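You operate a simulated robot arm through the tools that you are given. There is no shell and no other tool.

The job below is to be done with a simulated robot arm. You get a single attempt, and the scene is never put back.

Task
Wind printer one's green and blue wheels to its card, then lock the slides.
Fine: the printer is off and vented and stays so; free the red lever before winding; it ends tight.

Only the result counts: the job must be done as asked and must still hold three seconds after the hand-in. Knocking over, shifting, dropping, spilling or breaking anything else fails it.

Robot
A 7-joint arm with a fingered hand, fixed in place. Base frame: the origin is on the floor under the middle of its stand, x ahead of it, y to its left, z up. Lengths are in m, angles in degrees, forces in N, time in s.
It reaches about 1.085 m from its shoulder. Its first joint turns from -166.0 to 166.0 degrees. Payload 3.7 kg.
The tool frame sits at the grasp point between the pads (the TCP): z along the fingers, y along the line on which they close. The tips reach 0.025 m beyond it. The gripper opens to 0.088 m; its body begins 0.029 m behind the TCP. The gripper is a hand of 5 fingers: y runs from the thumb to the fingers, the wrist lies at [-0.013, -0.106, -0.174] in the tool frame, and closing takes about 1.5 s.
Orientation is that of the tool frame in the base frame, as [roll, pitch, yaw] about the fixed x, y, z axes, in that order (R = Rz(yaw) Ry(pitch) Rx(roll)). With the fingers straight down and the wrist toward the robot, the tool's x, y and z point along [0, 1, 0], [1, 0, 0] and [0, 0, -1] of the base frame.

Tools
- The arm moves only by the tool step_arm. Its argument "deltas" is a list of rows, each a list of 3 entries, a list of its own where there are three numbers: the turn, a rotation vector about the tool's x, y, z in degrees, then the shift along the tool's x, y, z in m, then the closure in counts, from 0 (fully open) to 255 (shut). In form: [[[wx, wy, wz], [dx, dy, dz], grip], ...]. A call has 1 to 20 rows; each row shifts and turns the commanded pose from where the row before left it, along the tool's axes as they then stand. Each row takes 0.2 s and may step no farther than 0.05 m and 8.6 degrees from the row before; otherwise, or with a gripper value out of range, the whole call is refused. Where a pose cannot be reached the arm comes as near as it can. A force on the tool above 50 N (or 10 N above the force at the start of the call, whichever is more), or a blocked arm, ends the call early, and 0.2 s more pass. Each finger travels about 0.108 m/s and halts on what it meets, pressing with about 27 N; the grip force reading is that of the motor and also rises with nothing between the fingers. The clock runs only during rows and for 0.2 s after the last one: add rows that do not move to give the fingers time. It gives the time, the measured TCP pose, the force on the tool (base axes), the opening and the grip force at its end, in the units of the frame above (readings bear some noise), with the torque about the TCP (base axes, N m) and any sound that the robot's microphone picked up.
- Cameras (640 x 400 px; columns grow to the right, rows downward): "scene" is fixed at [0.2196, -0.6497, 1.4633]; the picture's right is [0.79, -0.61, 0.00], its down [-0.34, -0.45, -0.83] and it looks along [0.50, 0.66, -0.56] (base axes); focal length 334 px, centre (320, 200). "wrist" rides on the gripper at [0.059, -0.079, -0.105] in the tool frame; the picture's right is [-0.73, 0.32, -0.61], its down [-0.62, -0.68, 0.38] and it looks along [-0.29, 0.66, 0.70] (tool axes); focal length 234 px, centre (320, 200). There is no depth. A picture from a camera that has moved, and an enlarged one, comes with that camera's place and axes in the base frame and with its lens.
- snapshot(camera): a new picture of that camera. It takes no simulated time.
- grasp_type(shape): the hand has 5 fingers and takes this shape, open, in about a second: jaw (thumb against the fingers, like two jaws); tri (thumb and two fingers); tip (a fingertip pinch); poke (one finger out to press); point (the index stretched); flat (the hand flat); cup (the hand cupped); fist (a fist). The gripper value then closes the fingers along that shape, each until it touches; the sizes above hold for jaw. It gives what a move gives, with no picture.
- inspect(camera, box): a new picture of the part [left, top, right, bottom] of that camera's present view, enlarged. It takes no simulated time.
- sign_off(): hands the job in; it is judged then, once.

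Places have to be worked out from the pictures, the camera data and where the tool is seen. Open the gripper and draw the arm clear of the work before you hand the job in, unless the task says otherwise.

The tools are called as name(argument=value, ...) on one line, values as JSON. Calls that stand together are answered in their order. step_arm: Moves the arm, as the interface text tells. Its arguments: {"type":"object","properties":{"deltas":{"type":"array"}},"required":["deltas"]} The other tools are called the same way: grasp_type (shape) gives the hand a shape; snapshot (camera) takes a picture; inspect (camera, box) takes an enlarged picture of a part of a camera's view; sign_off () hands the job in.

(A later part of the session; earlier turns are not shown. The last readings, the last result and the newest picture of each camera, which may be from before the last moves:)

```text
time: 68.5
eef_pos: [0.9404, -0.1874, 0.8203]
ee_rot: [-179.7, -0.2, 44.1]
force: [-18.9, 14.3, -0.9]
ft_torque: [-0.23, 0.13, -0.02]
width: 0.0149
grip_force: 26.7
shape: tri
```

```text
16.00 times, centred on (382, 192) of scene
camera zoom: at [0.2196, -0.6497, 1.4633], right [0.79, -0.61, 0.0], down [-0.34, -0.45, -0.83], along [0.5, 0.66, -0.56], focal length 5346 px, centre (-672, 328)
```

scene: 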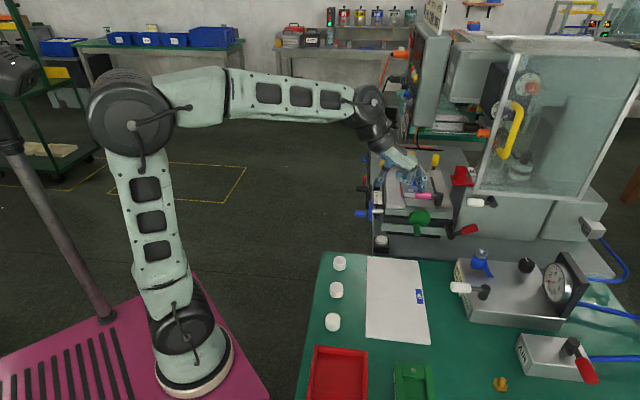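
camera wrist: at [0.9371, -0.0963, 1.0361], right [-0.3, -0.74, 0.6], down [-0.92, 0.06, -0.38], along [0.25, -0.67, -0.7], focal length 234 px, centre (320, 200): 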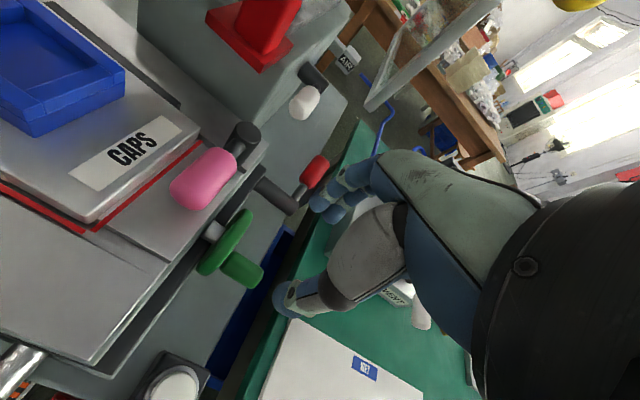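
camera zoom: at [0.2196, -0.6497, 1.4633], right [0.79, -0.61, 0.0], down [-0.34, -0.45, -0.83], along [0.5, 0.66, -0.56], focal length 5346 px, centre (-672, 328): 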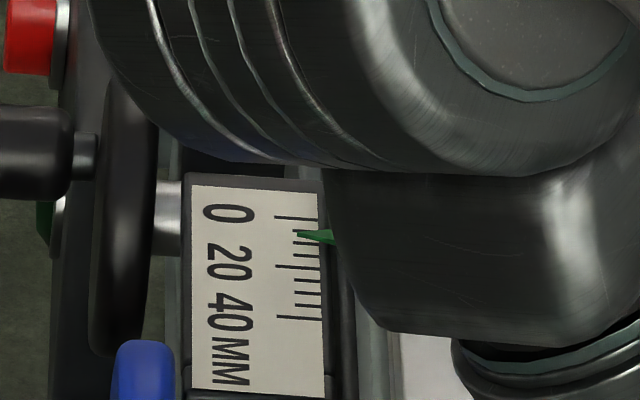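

The hand has slid too low on the handle (handle at about 270°). I open, recentre on the handle (up 15 mm, left 4 mm) and re-grip.

step_arm(deltas=[[[0, 0, 0], [0, 0, 0], 180], [[0, 0, 0], [0, 0, 0], 150], [[0, 0, 0], [0, -0.003, -0.008], 150], [[0, 0, 0], [0, -0.002, -0.008], 150], [[0, 0, 0], [0, 0, 0], 150]])

inspect(camera="scene", box=[395, 195, 455, 255])

inspect(camera="wrist", box=[200, 130, 400, 290])

inspect(camera="scene", box=[372, 182, 392, 202])

```text
time: 69.7
eef_pos: [0.9375, -0.1876, 0.837]
ee_rot: [-179.8, -0.2, 43.8]
force: [0.1, 0.0, -0.2]
ft_torque: [-0.01, 0.02, 0.01]
width: 0.036
grip_force: 0.1
shape: tri
```

```text
6.67 times, centred on (425, 225) of scene
camera zoom: at [0.2196, -0.6497, 1.4633], right [0.79, -0.61, 0.0], down [-0.34, -0.45, -0.83], along [0.5, 0.66, -0.56], focal length 2228 px, centre (-380, 33)
```

zoom: 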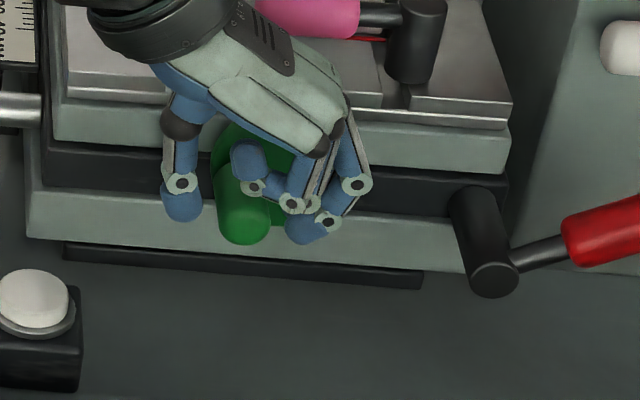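

```text
2.50 times, centred on (300, 210) of wrist
camera zoom: at [0.9241, -0.0909, 0.942], right [-0.3, -0.74, 0.6], down [-0.92, 0.06, -0.38], along [0.25, -0.67, -0.7], focal length 585 px, centre (370, 175)
```

zoom: 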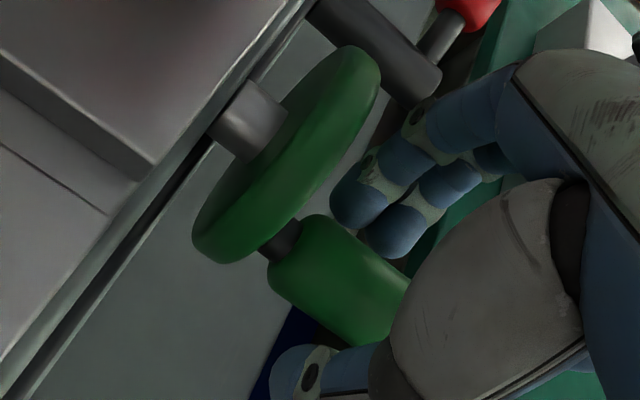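

```text
16.00 times, centred on (382, 192) of scene
camera zoom: at [0.2196, -0.6497, 1.4633], right [0.79, -0.61, 0.0], down [-0.34, -0.45, -0.83], along [0.5, 0.66, -0.56], focal length 5346 px, centre (-672, 328)
```

zoom: 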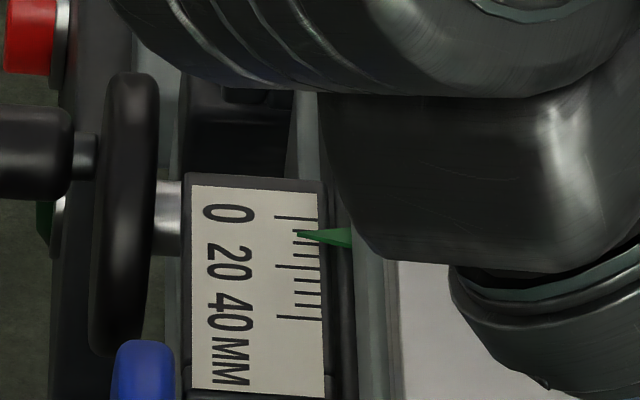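

Handle is at 9 o'clock, well placed now; the pointer reads about 7-8 mm after ~1.8 turns, i.e. about 4 mm per turn. I re-grip and continue down through the bottom.

step_arm(deltas=[[[0, 0, 0], [0, -0.004, 0], 200], [[0, 0, 0], [0, 0, 0], 240], [[0, 0, 0], [0, 0, 0], 255], [[0, 0, 0], [0, 0, 0], 255], [[0, 0, 0], [0, 0.0005, 0.0062], 255], [[0, 0, 0], [0, 0.002, 0.006], 255], [[0, 0, 0], [0, 0.0035, 0.0052], 255], [[0, 0, 0], [0, 0.0046, 0.0042], 255], [[0, 0, 0], [0, 0.0055, 0.003], 255], [[0, 0, 0], [0, 0.006, 0.0014], 255], [[0, 0, 0], [0, 0, 0], 255]])

inspect(camera="scene", box=[395, 195, 455, 255])

inspect(camera="scene", box=[372, 182, 392, 202])

```text
time: 72.1
eef_pos: [0.9483, -0.2003, 0.8091]
ee_rot: [-179.7, -0.1, 43.8]
force: [-4.8, 1.1, -7.3]
ft_torque: [-0.02, 0.08, -0.01]
width: 0.0132
grip_force: 27.4
shape: tri
```

```text
6.67 times, centred on (425, 225) of scene
camera zoom: at [0.2196, -0.6497, 1.4633], right [0.79, -0.61, 0.0], down [-0.34, -0.45, -0.83], along [0.5, 0.66, -0.56], focal length 2228 px, centre (-380, 33)
```

zoom: 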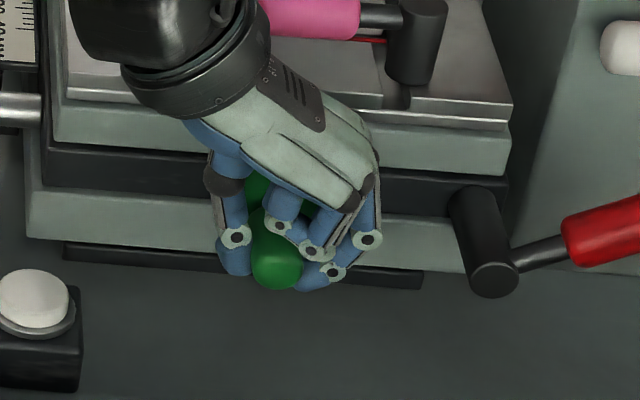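

```text
16.00 times, centred on (382, 192) of scene
camera zoom: at [0.2196, -0.6497, 1.4633], right [0.79, -0.61, 0.0], down [-0.34, -0.45, -0.83], along [0.5, 0.66, -0.56], focal length 5346 px, centre (-672, 328)
```

zoom: 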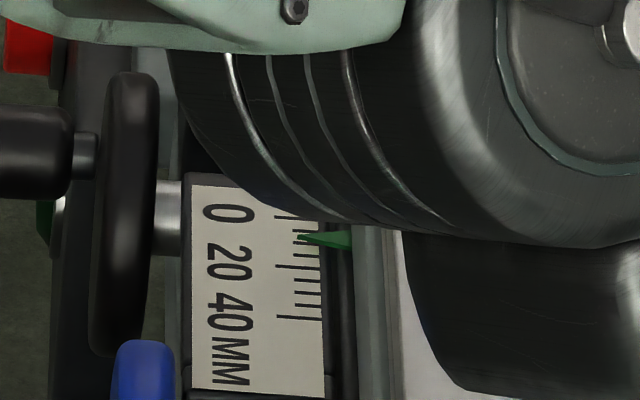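

Two full turns done: the apparent reading rose by 5.0 mm in this last turn, so it should be near 10. I release, lift straight up and go look straight down on the scales.

step_arm(deltas=[[[0, 0, 0], [0, 0, 0], 200], [[0, 0, 0], [0, 0, 0], 150], [[0, 0, 0], [0, 0, 0], 120], [[0, 0, 0], [0, 0, -0.02], 120], [[0, 0, 0], [0, 0, -0.03], 120], [[0, 0, 0], [0, 0, -0.04], 120], [[0, 0, 0], [0, 0, -0.05], 120], [[0, 0, 0], [0, 0, -0.05], 120], [[0, 0, 0], [0.0284, -0.0128, 0], 120], [[0, 0, 0], [0.0284, -0.0128, 0], 120], [[0, 0, 0], [0.0284, -0.0128, 0], 120], [[0, 0, 0], [0, 0, 0], 120]])

snapshot(camera="wrist")

inspect(camera="scene", box=[370, 165, 490, 255])

```text
time: 74.7
eef_pos: [0.9836, -0.1128, 1.0002]
ee_rot: [-179.8, -0.1, 43.8]
force: [0.3, -0.5, 0.5]
ft_torque: [0.02, -0.02, 0.01]
width: 0.0462
grip_force: 0.1
shape: tri
```

```text
taken
camera wrist: at [0.9721, -0.0176, 1.1054], right [-0.3, -0.74, 0.6], down [-0.92, 0.06, -0.38], along [0.25, -0.67, -0.7], focal length 234 px, centre (320, 200)
```

wrist: 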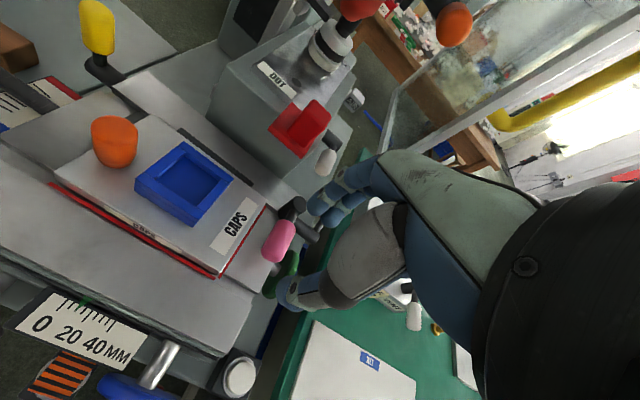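

```text
4.44 times, centred on (430, 210) of scene
camera zoom: at [0.2196, -0.6497, 1.4633], right [0.79, -0.61, 0.0], down [-0.34, -0.45, -0.83], along [0.5, 0.66, -0.56], focal length 1485 px, centre (-169, 156)
```

zoom: 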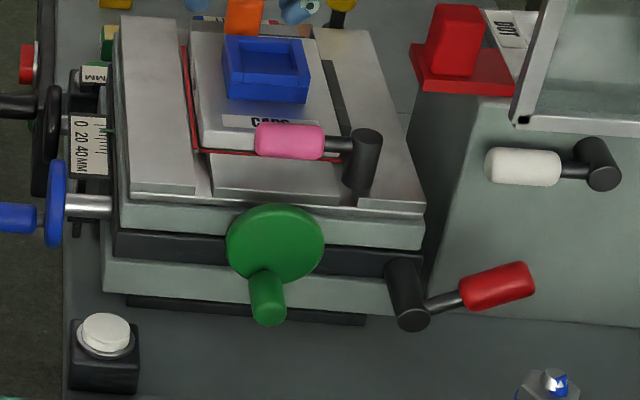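

Scale A is in view almost straight below. I zoom in on it.

inspect(camera="wrist", box=[20, 280, 160, 370])

inspect(camera="wrist", box=[30, 285, 110, 335])

inspect(camera="wrist", box=[0, 60, 100, 140])

```text
4.44 times, centred on (90, 325) of wrist
camera zoom: at [0.9721, -0.0176, 1.1054], right [-0.3, -0.74, 0.6], down [-0.92, 0.06, -0.38], along [0.25, -0.67, -0.7], focal length 1041 px, centre (1342, -356)
```

zoom: 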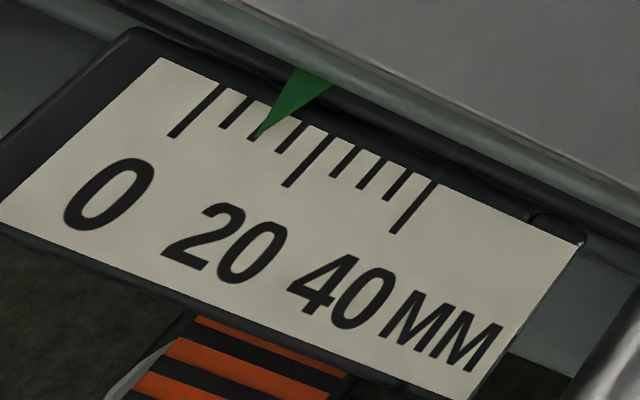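

```text
8.00 times, centred on (70, 310) of wrist
camera zoom: at [0.9721, -0.0176, 1.1054], right [-0.3, -0.74, 0.6], down [-0.92, 0.06, -0.38], along [0.25, -0.67, -0.7], focal length 1873 px, centre (2320, -680)
```

zoom: 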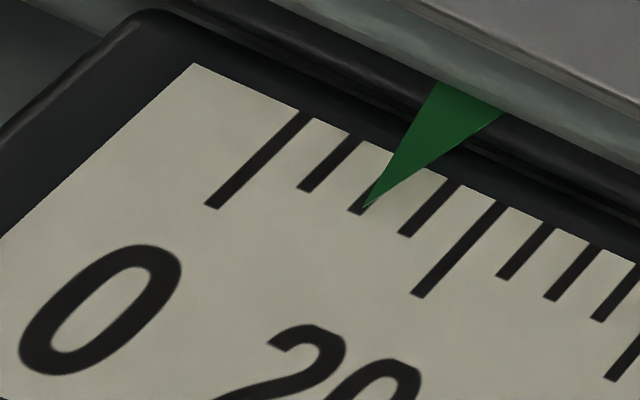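

```text
5.00 times, centred on (50, 100) of wrist
camera zoom: at [0.9721, -0.0176, 1.1054], right [-0.3, -0.74, 0.6], down [-0.92, 0.06, -0.38], along [0.25, -0.67, -0.7], focal length 1171 px, centre (1670, 700)
```

zoom: 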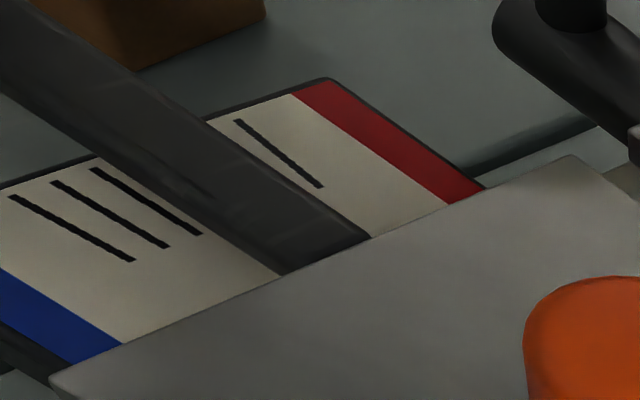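

Green reads 10 (tip right on the third tick, within a few tenths). Next I look at the rear scale for the blue pointer from above.

step_arm(deltas=[[[0, 0, 0], [0, 0, -0.05], 120], [[0, 0, 0], [0.0374, -0.0033, 0], 120], [[0, 0, 0], [0.0374, -0.0033, 0], 120], [[0, 0, 0], [0.0374, -0.0033, 0], 120], [[0, 0, 0], [0.0374, -0.0033, 0], 120], [[0, 0, 0], [0, 0, 0], 120]])

snapshot(camera="wrist")

snapshot(camera="scene")

```text
time: 76.1
eef_pos: [1.0822, -0.0013, 1.0513]
ee_rot: [-179.8, -0.2, 43.8]
force: [-0.1, -0.4, 0.3]
ft_torque: [0.01, -0.02, -0.02]
width: 0.0465
grip_force: 0.1
shape: tri
```

```text
taken
camera wrist: at [1.0704, 0.0952, 1.1564], right [-0.3, -0.74, 0.6], down [-0.92, 0.06, -0.38], along [0.25, -0.67, -0.7], focal length 234 px, centre (320, 200)
```

wrist: 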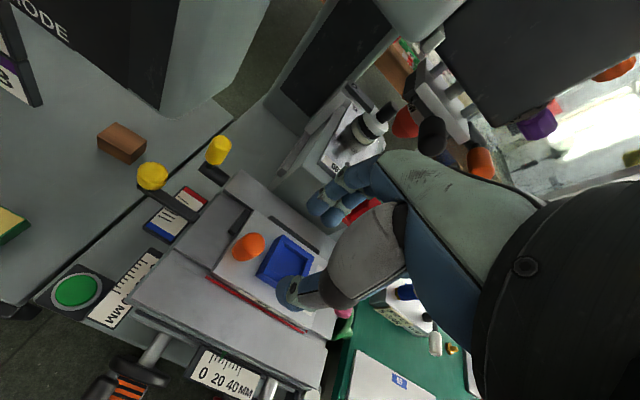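

```text
taken
```

scene: 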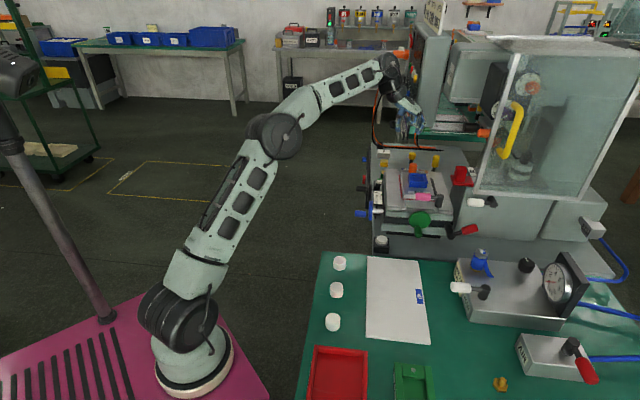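

inspect(camera="wrist", box=[80, 240, 200, 340])

inspect(camera="wrist", box=[120, 240, 180, 300])

inspect(camera="wrist", box=[180, 335, 280, 400])

```text
4.00 times, centred on (140, 290) of wrist
camera zoom: at [1.0704, 0.0952, 1.1564], right [-0.3, -0.74, 0.6], down [-0.92, 0.06, -0.38], along [0.25, -0.67, -0.7], focal length 937 px, centre (1040, -160)
```

zoom: 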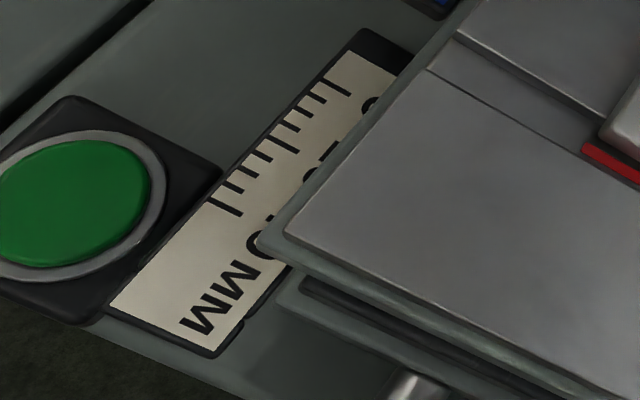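

```text
6.67 times, centred on (150, 270) of wrist
camera zoom: at [1.0704, 0.0952, 1.1564], right [-0.3, -0.74, 0.6], down [-0.92, 0.06, -0.38], along [0.25, -0.67, -0.7], focal length 1561 px, centre (1453, -267)
```

zoom: 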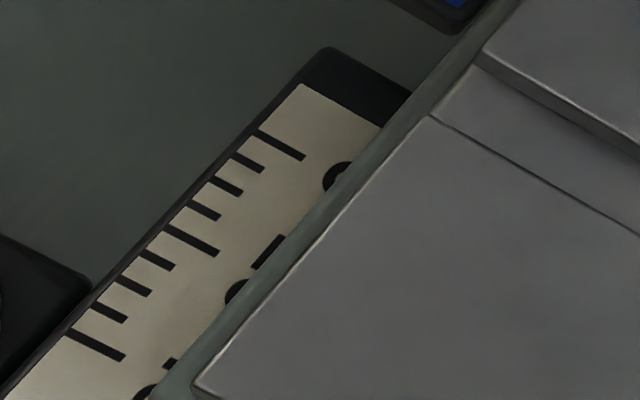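

```text
6.15 times, centred on (230, 368) of wrist
camera zoom: at [1.0704, 0.0952, 1.1564], right [-0.3, -0.74, 0.6], down [-0.92, 0.06, -0.38], along [0.25, -0.67, -0.7], focal length 1441 px, centre (874, -831)
```

zoom: 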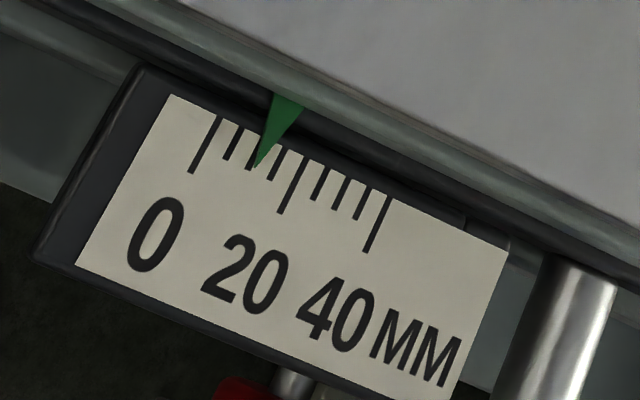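

The pointer for blue is hidden under the stage overhang from above. I go to the left-rear side and lower, to look under the overhang at a shallow angle.

step_arm(deltas=[[[0, 0, 0], [0.0163, -0.04, 0.00625], 120], [[0, 0, 0], [0.0163, -0.04, 0.00625], 120], [[0, 0, 0], [0.0163, -0.04, 0.00625], 120], [[0, 0, 0], [0.0163, -0.04, 0.00625], 120], [[0, 0, 0], [0.0163, -0.04, 0.00625], 120], [[0, 0, 0], [0.0163, -0.04, 0.00625], 120], [[0, 0, 0], [0.0163, -0.04, 0.00625], 120], [[0, 0, 0], [0.0163, -0.04, 0.00625], 120], [[0, 0, 7.5], [0, 0, 0], 120], [[0, 0, 7.5], [0, 0, 0], 120], [[0, 0, 7.5], [0, 0, 0], 120], [[0, 0, 7.5], [0, 0, 0], 120], [[0, 0, 0], [0, 0, 0], 120]])

snapshot(camera="wrist")

```text
time: 78.9
eef_pos: [0.9459, 0.3134, 0.9963]
ee_rot: [-179.8, 0.0, 17.6]
force: [0.1, -0.8, 0.5]
ft_torque: [-0.02, 0.0, 0.02]
width: 0.0461
grip_force: 0.1
shape: tri
out of reach, approached as far as the arm can: row 12
```

```text
taken
camera wrist: at [0.9786, 0.4046, 1.1013], right [-0.6, -0.53, 0.6], down [-0.8, 0.46, -0.38], along [-0.08, -0.71, -0.7], focal length 234 px, centre (320, 200)
```

wrist: 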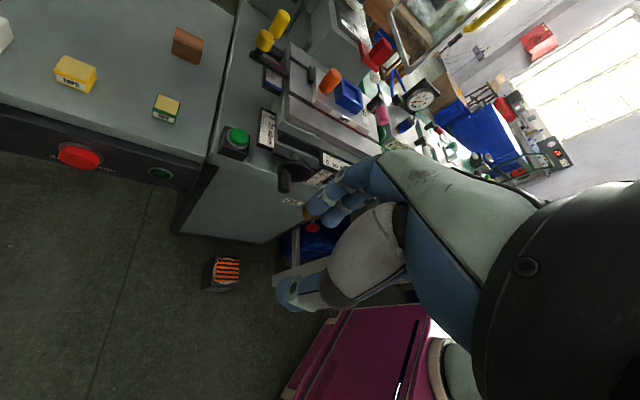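

I lower the hand 16 cm here in the open left of the machine.

step_arm(deltas=[[[0, 0, 0], [0, 0, 0.04], 120], [[0, 0, 0], [0, 0, 0.04], 120], [[0, 0, 0], [0, 0, 0.04], 120], [[0, 0, 0], [0, 0, 0.04], 120], [[0, 0, 0], [0, 0, 0], 120]])

snapshot(camera="wrist")

inspect(camera="wrist", box=[280, 40, 390, 120])

```text
time: 80.1
eef_pos: [0.9467, 0.3129, 0.8364]
ee_rot: [-179.8, -0.2, 17.6]
force: [0.0, -0.1, 0.0]
ft_torque: [-0.02, 0.02, -0.01]
width: 0.0465
grip_force: 0.0
shape: tri
```

```text
taken
camera wrist: at [0.979, 0.4048, 0.9413], right [-0.59, -0.53, 0.6], down [-0.8, 0.46, -0.38], along [-0.08, -0.71, -0.7], focal length 234 px, centre (320, 200)
```

wrist: 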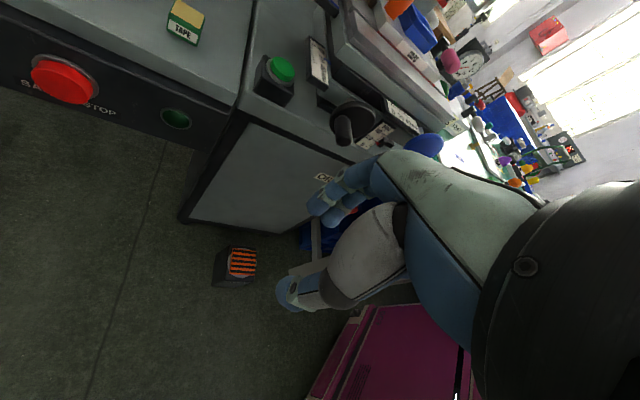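

```text
5.00 times, centred on (335, 80) of wrist
camera zoom: at [0.979, 0.4048, 0.9413], right [-0.59, -0.53, 0.6], down [-0.8, 0.46, -0.38], along [-0.08, -0.71, -0.7], focal length 1171 px, centre (245, 800)
```

zoom: 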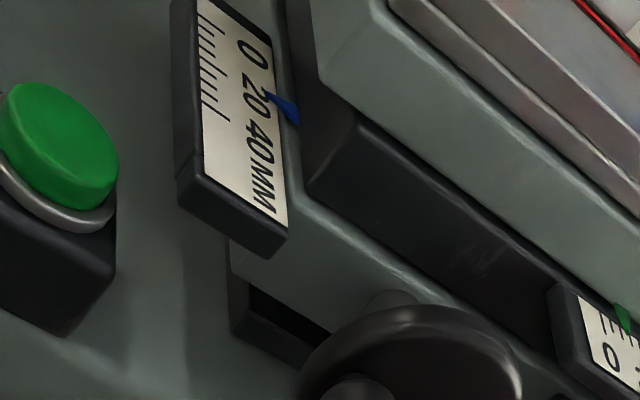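

The blue pointer is now visible at the edge of the rear scale. I zoom in for an exact reading.

inspect(camera="wrist", box=[308, 38, 358, 88])

inspect(camera="wrist", box=[312, 40, 342, 65])

```text
8.00 times, centred on (333, 63) of wrist
camera zoom: at [0.979, 0.4048, 0.9413], right [-0.59, -0.53, 0.6], down [-0.8, 0.46, -0.38], along [-0.08, -0.71, -0.7], focal length 1873 px, centre (216, 1296)
```

zoom: 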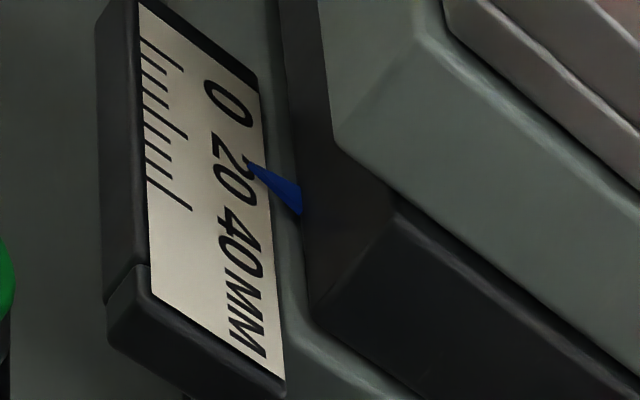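

```text
16.00 times, centred on (327, 52) of wrist
camera zoom: at [0.979, 0.4048, 0.9413], right [-0.59, -0.53, 0.6], down [-0.8, 0.46, -0.38], along [-0.08, -0.71, -0.7], focal length 3747 px, centre (208, 2560)
```

zoom: 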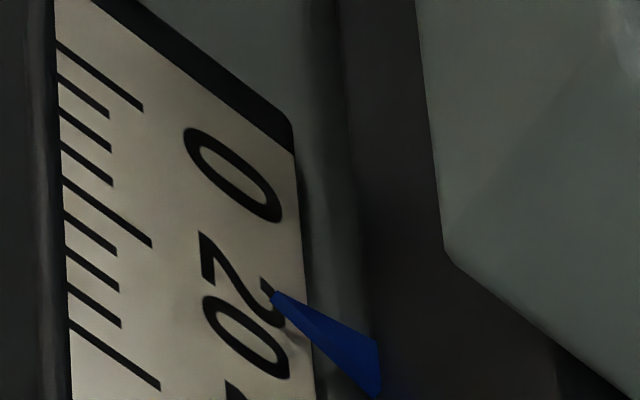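

inspect(camera="wrist", box=[310, 36, 342, 56])

inspect(camera="wrist", box=[310, 50, 342, 70])

inspect(camera="wrist", box=[300, 100, 460, 200])

```text
16.00 times, centred on (326, 46) of wrist
camera zoom: at [0.979, 0.4048, 0.9413], right [-0.59, -0.53, 0.6], down [-0.8, 0.46, -0.38], along [-0.08, -0.71, -0.7], focal length 3747 px, centre (224, 2664)
```

zoom: 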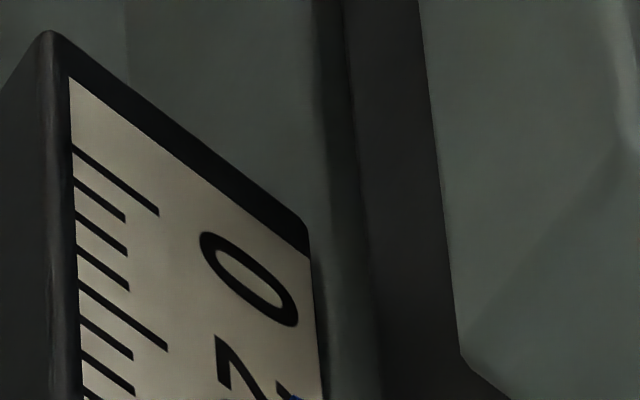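

```text
16.00 times, centred on (326, 60) of wrist
camera zoom: at [0.979, 0.4048, 0.9413], right [-0.59, -0.53, 0.6], down [-0.8, 0.46, -0.38], along [-0.08, -0.71, -0.7], focal length 3747 px, centre (224, 2440)
```

zoom: 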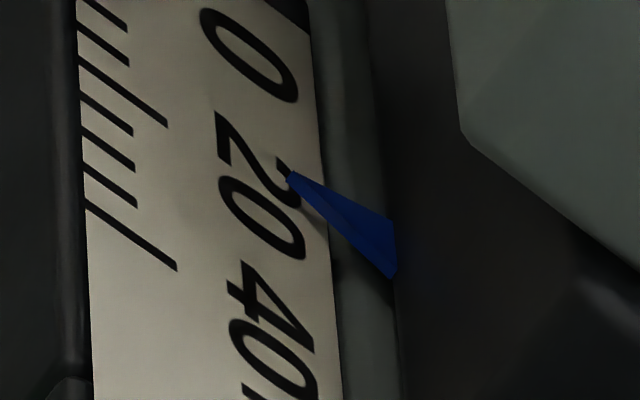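

```text
4.00 times, centred on (380, 150) of wrist
camera zoom: at [0.979, 0.4048, 0.9413], right [-0.59, -0.53, 0.6], down [-0.8, 0.46, -0.38], along [-0.08, -0.71, -0.7], focal length 937 px, centre (80, 400)
```

zoom: 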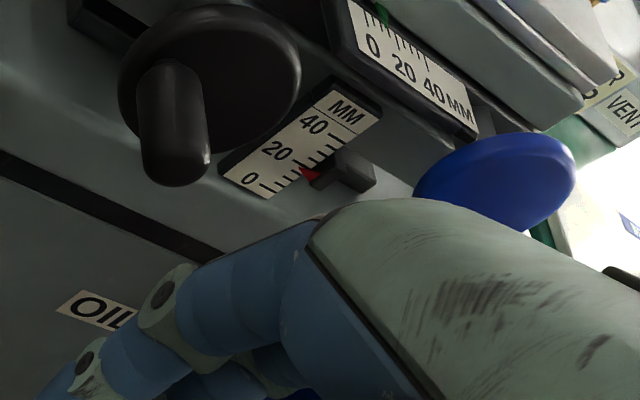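

From here the apparent reading is ~14.3, but the pointer floats slightly above the scale and the angle is shallow. I raise the camera 8 cm for a second view so I can solve for parallax.

step_arm(deltas=[[[0, 0, 0], [0, 0, -0.04], 120], [[0, 0, 0], [0, 0, -0.04], 120], [[0, 0, 0], [0, 0, 0], 120]])

inspect(camera="wrist", box=[270, 70, 350, 130])

inspect(camera="wrist", box=[285, 80, 317, 100])

```text
time: 80.9
eef_pos: [0.9462, 0.313, 0.9156]
ee_rot: [-179.9, -0.1, 17.6]
force: [0.3, -0.4, 0.8]
ft_torque: [-0.01, 0.0, -0.01]
width: 0.0465
grip_force: 0.0
shape: tri
```

```text
6.67 times, centred on (310, 100) of wrist
camera zoom: at [0.9777, 0.4051, 1.0215], right [-0.59, -0.53, 0.6], down [-0.8, 0.46, -0.38], along [-0.08, -0.71, -0.7], focal length 1561 px, centre (387, 867)
```

zoom: 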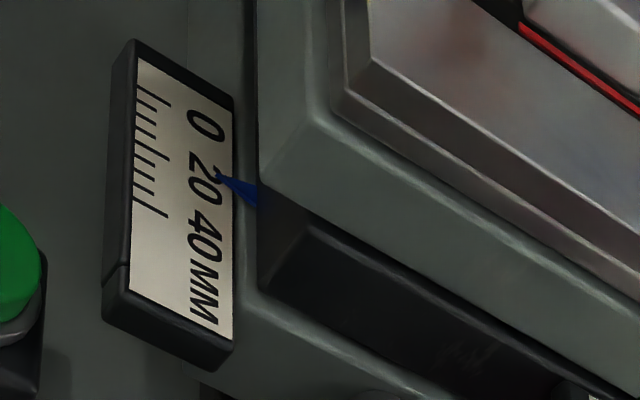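

```text
16.00 times, centred on (301, 90) of wrist
camera zoom: at [0.9777, 0.4051, 1.0215], right [-0.59, -0.53, 0.6], down [-0.8, 0.46, -0.38], along [-0.08, -0.71, -0.7], focal length 3747 px, centre (624, 1960)
```

zoom: 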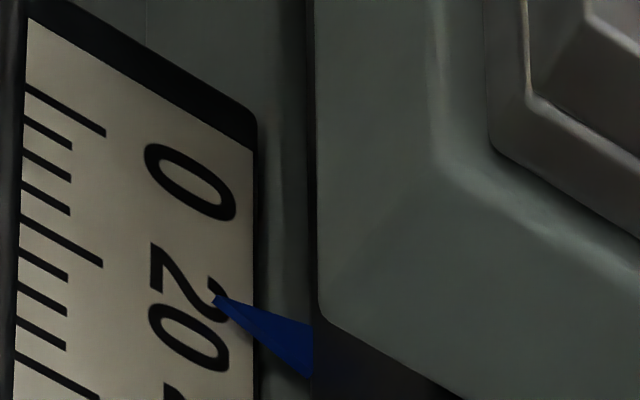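

Two views give a blue reading of roughly 16.5-17.5. Since the tip now protrudes more, I try a steeper view from slightly behind and left, with far less parallax.

step_arm(deltas=[[[0, 0, 0], [0, 0, -0.04], 120], [[0, 0, 0], [0.0035, 0.0367, 0], 120], [[0, 0, 0], [0.0035, 0.0367, 0], 120], [[0, 0, 0], [0.0035, 0.0367, 0], 120], [[0, 0, 0], [0.0035, 0.0367, 0], 120], [[0, 0, 0], [0.0035, 0.0367, 0], 120], [[0, 0, 0], [0, 0, 0], 120]])

snapshot(camera="wrist")

inspect(camera="wrist", box=[200, 180, 280, 240])

```text
time: 82.5
eef_pos: [1.019, 0.1403, 0.9558]
ee_rot: [-179.8, -0.2, 17.6]
force: [-0.3, -0.9, 0.2]
ft_torque: [0.0, -0.02, 0.01]
width: 0.0463
grip_force: 0.0
shape: tri
```

```text
taken
camera wrist: at [1.0507, 0.2339, 1.0603], right [-0.59, -0.53, 0.6], down [-0.8, 0.46, -0.38], along [-0.08, -0.71, -0.7], focal length 234 px, centre (320, 200)
```

wrist: 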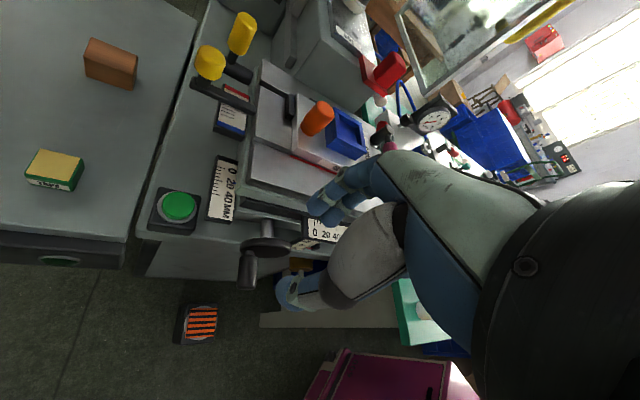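

```text
6.67 times, centred on (240, 210) of wrist
camera zoom: at [1.0507, 0.2339, 1.0603], right [-0.59, -0.53, 0.6], down [-0.8, 0.46, -0.38], along [-0.08, -0.71, -0.7], focal length 1561 px, centre (853, 133)
```

zoom: 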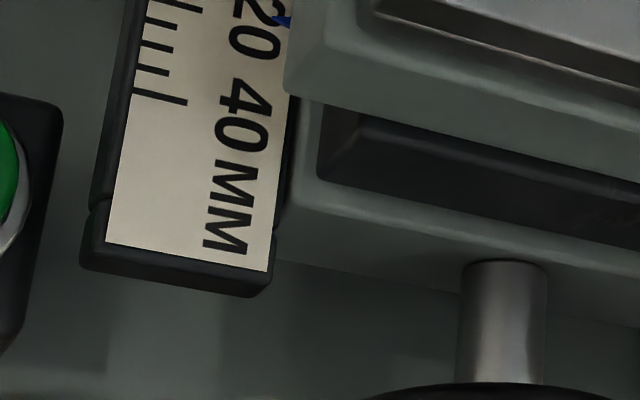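

The tip is visible at the label's edge. I zoom exactly there.

inspect(camera="wrist", box=[205, 150, 253, 200])

inspect(camera="wrist", box=[212, 165, 244, 190])

```text
8.00 times, centred on (229, 175) of wrist
camera zoom: at [1.0507, 0.2339, 1.0603], right [-0.59, -0.53, 0.6], down [-0.8, 0.46, -0.38], along [-0.08, -0.71, -0.7], focal length 1873 px, centre (1048, 400)
```

zoom: 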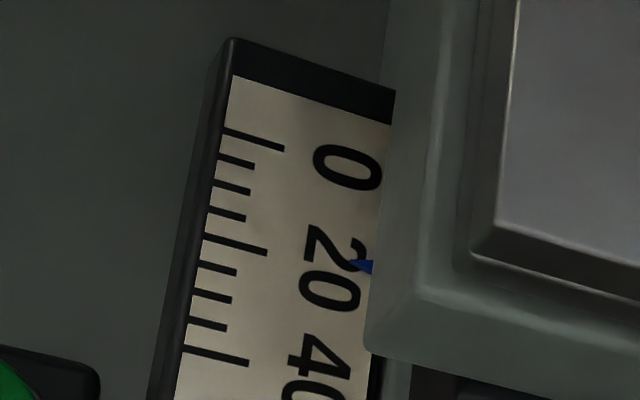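

```text
16.00 times, centred on (228, 178) of wrist
camera zoom: at [1.0507, 0.2339, 1.0603], right [-0.59, -0.53, 0.6], down [-0.8, 0.46, -0.38], along [-0.08, -0.71, -0.7], focal length 3747 px, centre (1792, 560)
```

zoom: 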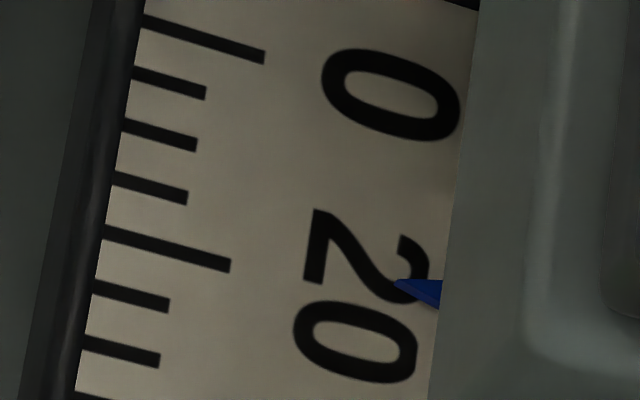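

This steep view puts blue at about 18.5 mm, so it needs roughly -8.5 mm (about 1.7 turns, clockwise seen from its side by analogy). I retreat to open space and re-orient the hand to point at the blue wheel with thumb on top.

step_arm(deltas=[[[0, 0, 0], [0, 0, -0.045], 60], [[0, 0, 0], [0, 0, -0.045], 0], [[0, 0, 0], [-0.042, -0.009, 0], 0], [[0, 0, 0], [-0.042, -0.009, 0], 0], [[0, 0, 0], [-0.042, -0.009, 0], 0], [[0, 0, 0], [-0.042, -0.009, 0], 0], [[0, 0, 0], [-0.042, -0.009, 0], 0], [[0, 0, 0], [-0.042, -0.009, 0], 0], [[0, 0, 0], [-0.042, -0.009, 0], 0], [[0, 0, -8.5], [0, 0, 0], 0], [[0, 0, -8.5], [0, 0, 0], 0], [[0, 0, -8.5], [0, 0, 0], 0], [[0, 0, 0], [0, 0, 0], 0]])

step_arm(deltas=[[[4.62, 4.62, 4.62], [0, 0, 0], 0], [[4.62, 4.62, 4.62], [0, 0, 0], 0], [[4.62, 4.62, 4.62], [0, 0, 0], 0], [[4.62, 4.62, 4.62], [0, 0, 0], 0], [[4.62, 4.62, 4.62], [0, 0, 0], 0], [[4.62, 4.62, 4.62], [0, 0, 0], 0], [[4.62, 4.62, 4.62], [0, 0, 0], 0], [[4.62, 4.62, 4.62], [0, 0, 0], 0], [[4.62, 4.62, 4.62], [0, 0, 0], 0], [[4.62, 4.62, 4.62], [0, 0, 0], 0], [[4.62, 4.62, 4.62], [0, 0, 0], 0], [[4.62, 4.62, 4.62], [0, 0, 0], 0], [[4.62, 4.62, 4.62], [0, 0, 0], 0], [[4.62, 4.62, 4.62], [0, 0, 0], 0], [[4.62, 4.62, 4.62], [0, 0, 0], 0], [[0, 0, 0], [0, 0, 0], 0]])

step_arm(deltas=[[[0, 8, 0], [0, 0, 0], 0], [[0, 8, 0], [0, 0, 0], 0], [[0, 8, 0], [0, 0, 0], 0], [[0, 8, 0], [0, 0, 0], 0], [[0, 8, 0], [0, 0, 0], 0], [[0, 8, 0], [0, 0, 0], 0], [[0, 8, 0], [0, 0, 0], 0], [[0, 8, 0], [0, 0, 0], 0], [[0, 0, 0], [0, 0, 0], 0]])

snapshot(camera="scene")

snapshot(camera="wrist")

```text
time: 85.3
eef_pos: [0.7195, 0.1139, 1.0471]
ee_rot: [-179.8, -0.1, 43.2]
force: [-1.0, 0.2, 0.8]
ft_torque: [0.01, 0.0, 0.04]
width: 0.0879
grip_force: 0.0
shape: tri
```

```text
time: 88.7
eef_pos: [0.7179, 0.1131, 1.0451]
ee_rot: [-89.8, 0.2, -46.9]
force: [0.0, -0.6, -0.3]
ft_torque: [-0.02, -0.03, -0.02]
width: 0.088
grip_force: 0.1
shape: tri
```

```text
time: 90.3
eef_pos: [0.7438, 0.0556, 1.0289]
ee_rot: [-99.9, 12.3, -103.3]
force: [-0.7, 0.9, -0.3]
ft_torque: [-0.04, 0.0, -0.03]
width: 0.0881
grip_force: 0.1
shape: tri
stopped in row 8: the arm was blocked; the commanded pose is now the measured one
```

```text
taken
```

scene: 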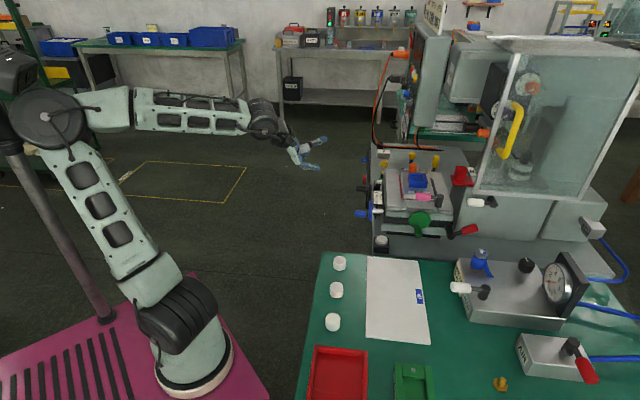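

```text
taken
camera wrist: at [0.6388, 0.0009, 1.1078], right [-0.46, 0.89, -0.06], down [0.59, 0.35, 0.72], along [0.66, 0.3, -0.69], focal length 234 px, centre (320, 200)
```

wrist: 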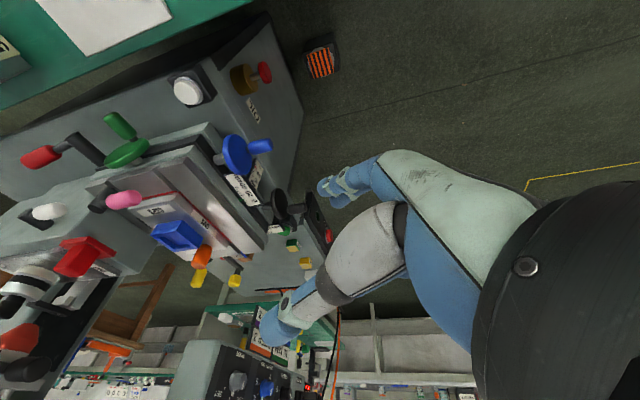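

The wrist blocked at that orientation. A roll with the thumb to the front and fingers to the rear puts the arm straight behind the hand, which should suit it better; I roll the hand about its pointing axis.

step_arm(deltas=[[[0, 0, 8], [0, 0, 0], 0], [[0, 0, 8], [0, 0, 0], 0], [[0, 0, 8], [0, 0, 0], 0], [[0, 0, 8], [0, 0, 0], 0], [[0, 0, 8], [0, 0, 0], 0], [[0, 0, 8], [0, 0, 0], 0], [[0, 0, 8], [0, 0, 0], 0], [[0, 0, 8], [0, 0, 0], 0], [[0, 0, 8], [0, 0, 0], 0], [[0, 0, 8], [0, 0, 0], 0], [[0, 0, 8], [0, 0, 0], 0], [[0, 0, 0], [0, 0, 0], 0]])

snapshot(camera="scene")

```text
time: 92.9
eef_pos: [0.7454, 0.055, 1.0267]
ee_rot: [132.9, 75.7, 120.7]
force: [-0.9, -0.2, 0.2]
ft_torque: [-0.02, 0.02, 0.03]
width: 0.0881
grip_force: 0.0
shape: tri
```

```text
taken
```

scene: 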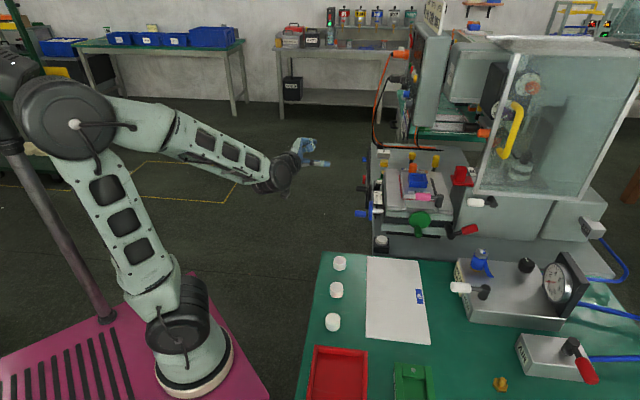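

The hand now points forward with thumb to the front side. I turn it about the vertical toward the blue wheel's axis and level the roll.

step_arm(deltas=[[[8.2, -1.5, 1.4], [0, 0, 0], 0], [[8.2, -1.5, 1.4], [0, 0, 0], 0], [[8.2, -1.5, 1.4], [0, 0, 0], 0], [[8.2, -1.5, 1.4], [0, 0, 0], 0], [[0, 0, -5.3], [0, 0, 0], 0], [[0, 0, -5.3], [0, 0, 0], 0], [[0, 0, 0], [0, 0, 0], 0]])

snapshot(camera="wrist")

snapshot(camera="scene")

```text
time: 93.7
eef_pos: [0.7545, 0.0578, 1.0114]
ee_rot: [139.9, 64.1, 107.3]
force: [0.5, 0.8, 0.3]
ft_torque: [0.0, 0.01, -0.06]
width: 0.0879
grip_force: 0.1
shape: tri
stopped in row 4: the arm was blocked; the commanded pose is now the measured one
```

```text
taken
camera wrist: at [0.6164, 0.0687, 0.9713], right [-0.22, 0.23, 0.95], down [0.02, -0.97, 0.24], along [0.97, 0.07, 0.21], focal length 234 px, centre (320, 200)
```

wrist: 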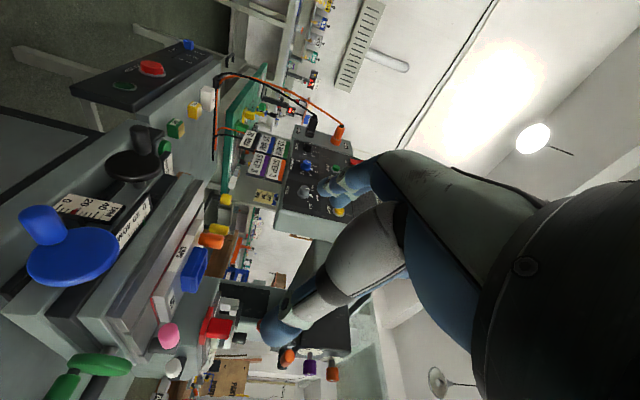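

```text
taken
```

scene: 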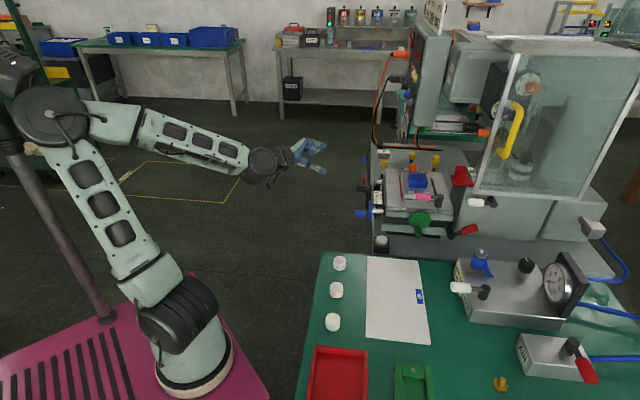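

The turn stopped at a wrist limit with the hand pointing about 30° right and 20° down, which is already close to the wheel axis. I zoom on the blue wheel from here and the scene to get its geometry.

inspect(camera="wrist", box=[0, 180, 140, 300])

inspect(camera="scene", box=[345, 190, 405, 235])

```text
3.33 times, centred on (70, 240) of wrist
camera zoom: at [0.6164, 0.0687, 0.9713], right [-0.22, 0.23, 0.95], down [0.02, -0.97, 0.24], along [0.97, 0.07, 0.21], focal length 781 px, centre (1153, 67)
```

zoom: 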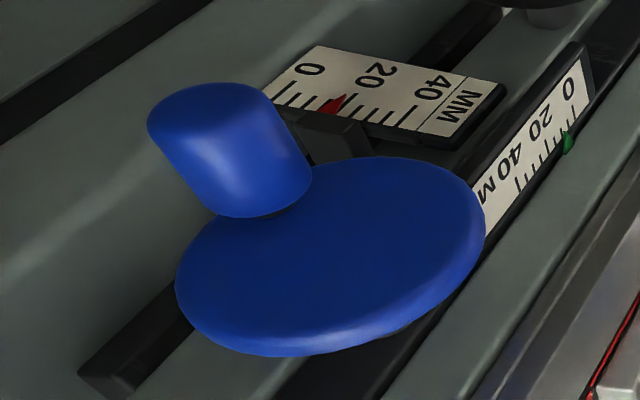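

```text
8.89 times, centred on (375, 212) of scene
camera zoom: at [0.2196, -0.6497, 1.4633], right [0.79, -0.61, 0.0], down [-0.34, -0.45, -0.83], along [0.5, 0.66, -0.56], focal length 2970 px, centre (-169, 89)
```

zoom: 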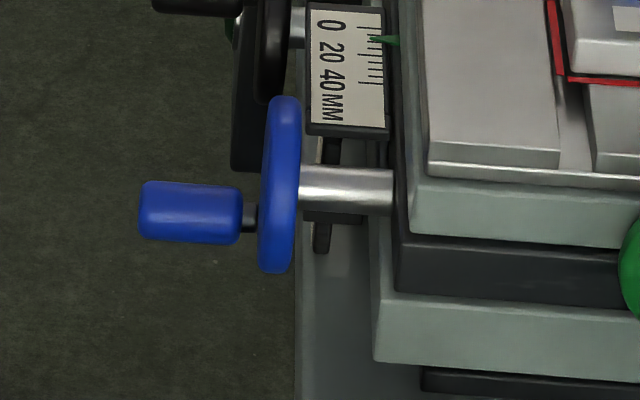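

Blue disc centre is at about (0.909, -0.028, 0.799); its handle axis at (0.893, 0.001, 0.777), about 23° past bottom. I lower the hand to a standoff in line with the handle.

step_arm(deltas=[[[0, 0, 0], [0.0336, -0.0067, 0.0176], 0], [[0, 0, 0], [0.0336, -0.0067, 0.0176], 0], [[0, 0, 0], [0.0336, -0.0067, 0.0176], 0], [[0, 0, 0], [0.0336, -0.0067, 0.0176], 0], [[0, 0, 0], [0.0336, -0.0067, 0.0176], 0], [[0, 0, 0], [0, 0, 0], 0]])

snapshot(camera="wrist")

snapshot(camera="scene")

```text
time: 95.1
eef_pos: [0.7809, 0.0172, 0.8779]
ee_rot: [142.3, 64.1, 110.3]
force: [-0.5, 0.3, 0.3]
ft_torque: [0.0, -0.01, -0.05]
width: 0.0878
grip_force: 0.1
shape: tri
out of reach, approached as far as the arm can: row 3, 4, 5
```

```text
taken
camera wrist: at [0.6422, 0.0253, 0.8412], right [-0.21, 0.23, 0.95], down [0.03, -0.97, 0.25], along [0.98, 0.08, 0.2], focal length 234 px, centre (320, 200)
```

wrist: 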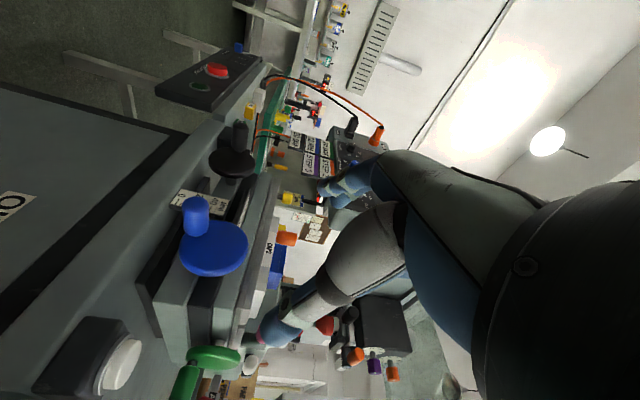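

```text
taken
```

scene: 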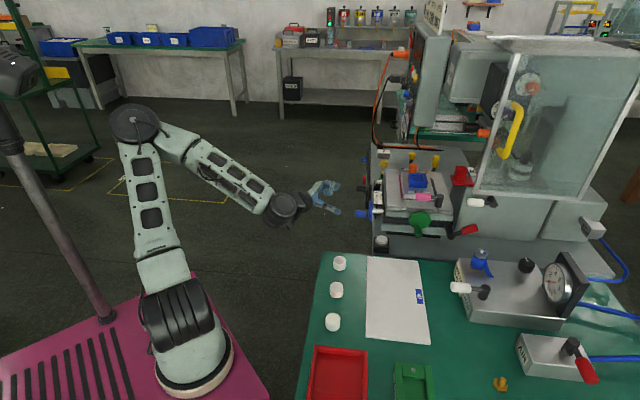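

The wrist limit also stops me going lower at this flat angle. I steepen the hand to 45° down (still square to the handle), which is a more natural arm posture.

step_arm(deltas=[[[4.24, 5.6, -1.88], [0, 0, 0], 0], [[4.24, 5.6, -1.88], [0, 0, 0], 0], [[4.24, 5.6, -1.88], [0, 0, 0], 0], [[4.24, 5.6, -1.88], [0, 0, 0], 0], [[0, 0, 0], [0, 0, 0], 0]])

snapshot(camera="wrist")

snapshot(camera="scene")

```text
time: 96.3
eef_pos: [0.7803, 0.0158, 0.8787]
ee_rot: [178.9, 45.4, 133.5]
force: [-0.2, 0.5, -0.3]
ft_torque: [0.02, 0.01, -0.02]
width: 0.0879
grip_force: 0.1
shape: tri
```

```text
taken
camera wrist: at [0.6432, 0.0432, 0.9097], right [0.28, 0.16, 0.95], down [0.01, -0.99, 0.17], along [0.96, -0.04, -0.27], focal length 234 px, centre (320, 200)
```

wrist: 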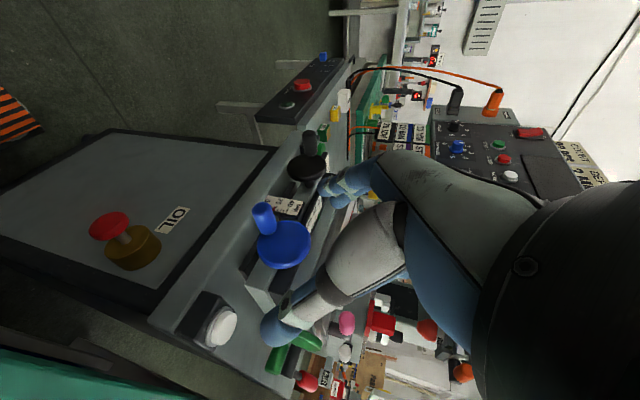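

```text
taken
```

scene: 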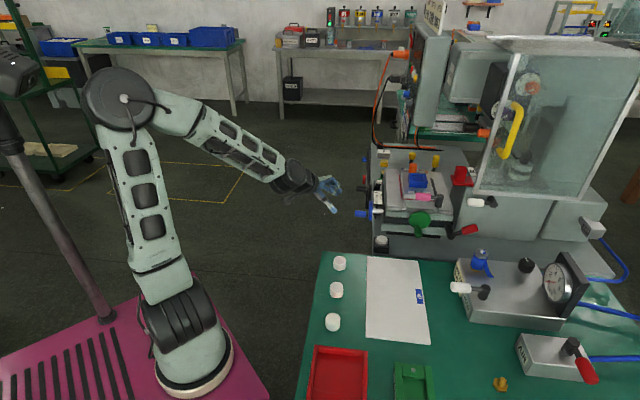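

Orientation reached: the hand is square to the blue handle at 45°. I move to a pre-grasp point just behind the handle with the fingers part-closed.

step_arm(deltas=[[[0, 0, 0], [0.0016, 0.0229, 0.021], 60], [[0, 0, 0], [0.0016, 0.0229, 0.021], 100], [[0, 0, 0], [0.0016, 0.0229, 0.021], 100], [[0, 0, 0], [0, 0, 0], 100], [[0, 0, 0], [0, 0, 0], 100]])

inspect(camera="wrist", box=[200, 140, 440, 340])

inspect(camera="scene", box=[310, 160, 410, 240])

```text
time: 97.5
eef_pos: [0.86, 0.0358, 0.8337]
ee_rot: [178.7, 45.5, 133.3]
force: [-0.3, 1.1, -0.4]
ft_torque: [-0.04, -0.02, 0.01]
width: 0.0538
grip_force: 0.0
shape: tri
```

```text
2.00 times, centred on (320, 240) of wrist
camera zoom: at [0.722, 0.0621, 0.8632], right [0.27, 0.16, 0.95], down [0.01, -0.99, 0.17], along [0.96, -0.04, -0.27], focal length 468 px, centre (320, 120)
```

zoom: 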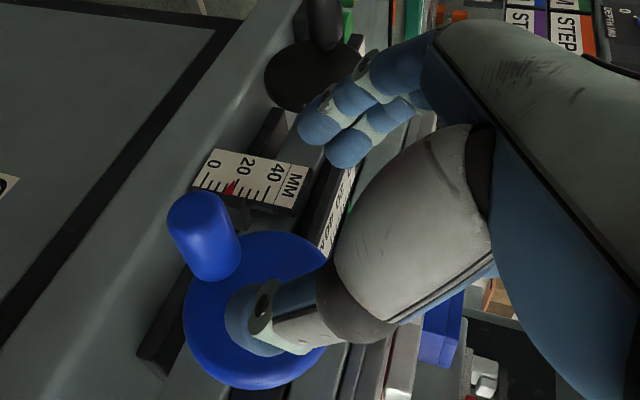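

```text
5.00 times, centred on (360, 200) of scene
camera zoom: at [0.2196, -0.6497, 1.4633], right [0.79, -0.61, 0.0], down [-0.34, -0.45, -0.83], along [0.5, 0.66, -0.56], focal length 1671 px, centre (120, 200)
```

zoom: 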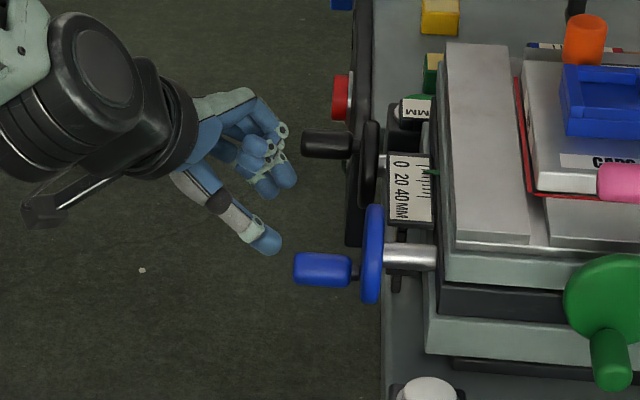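

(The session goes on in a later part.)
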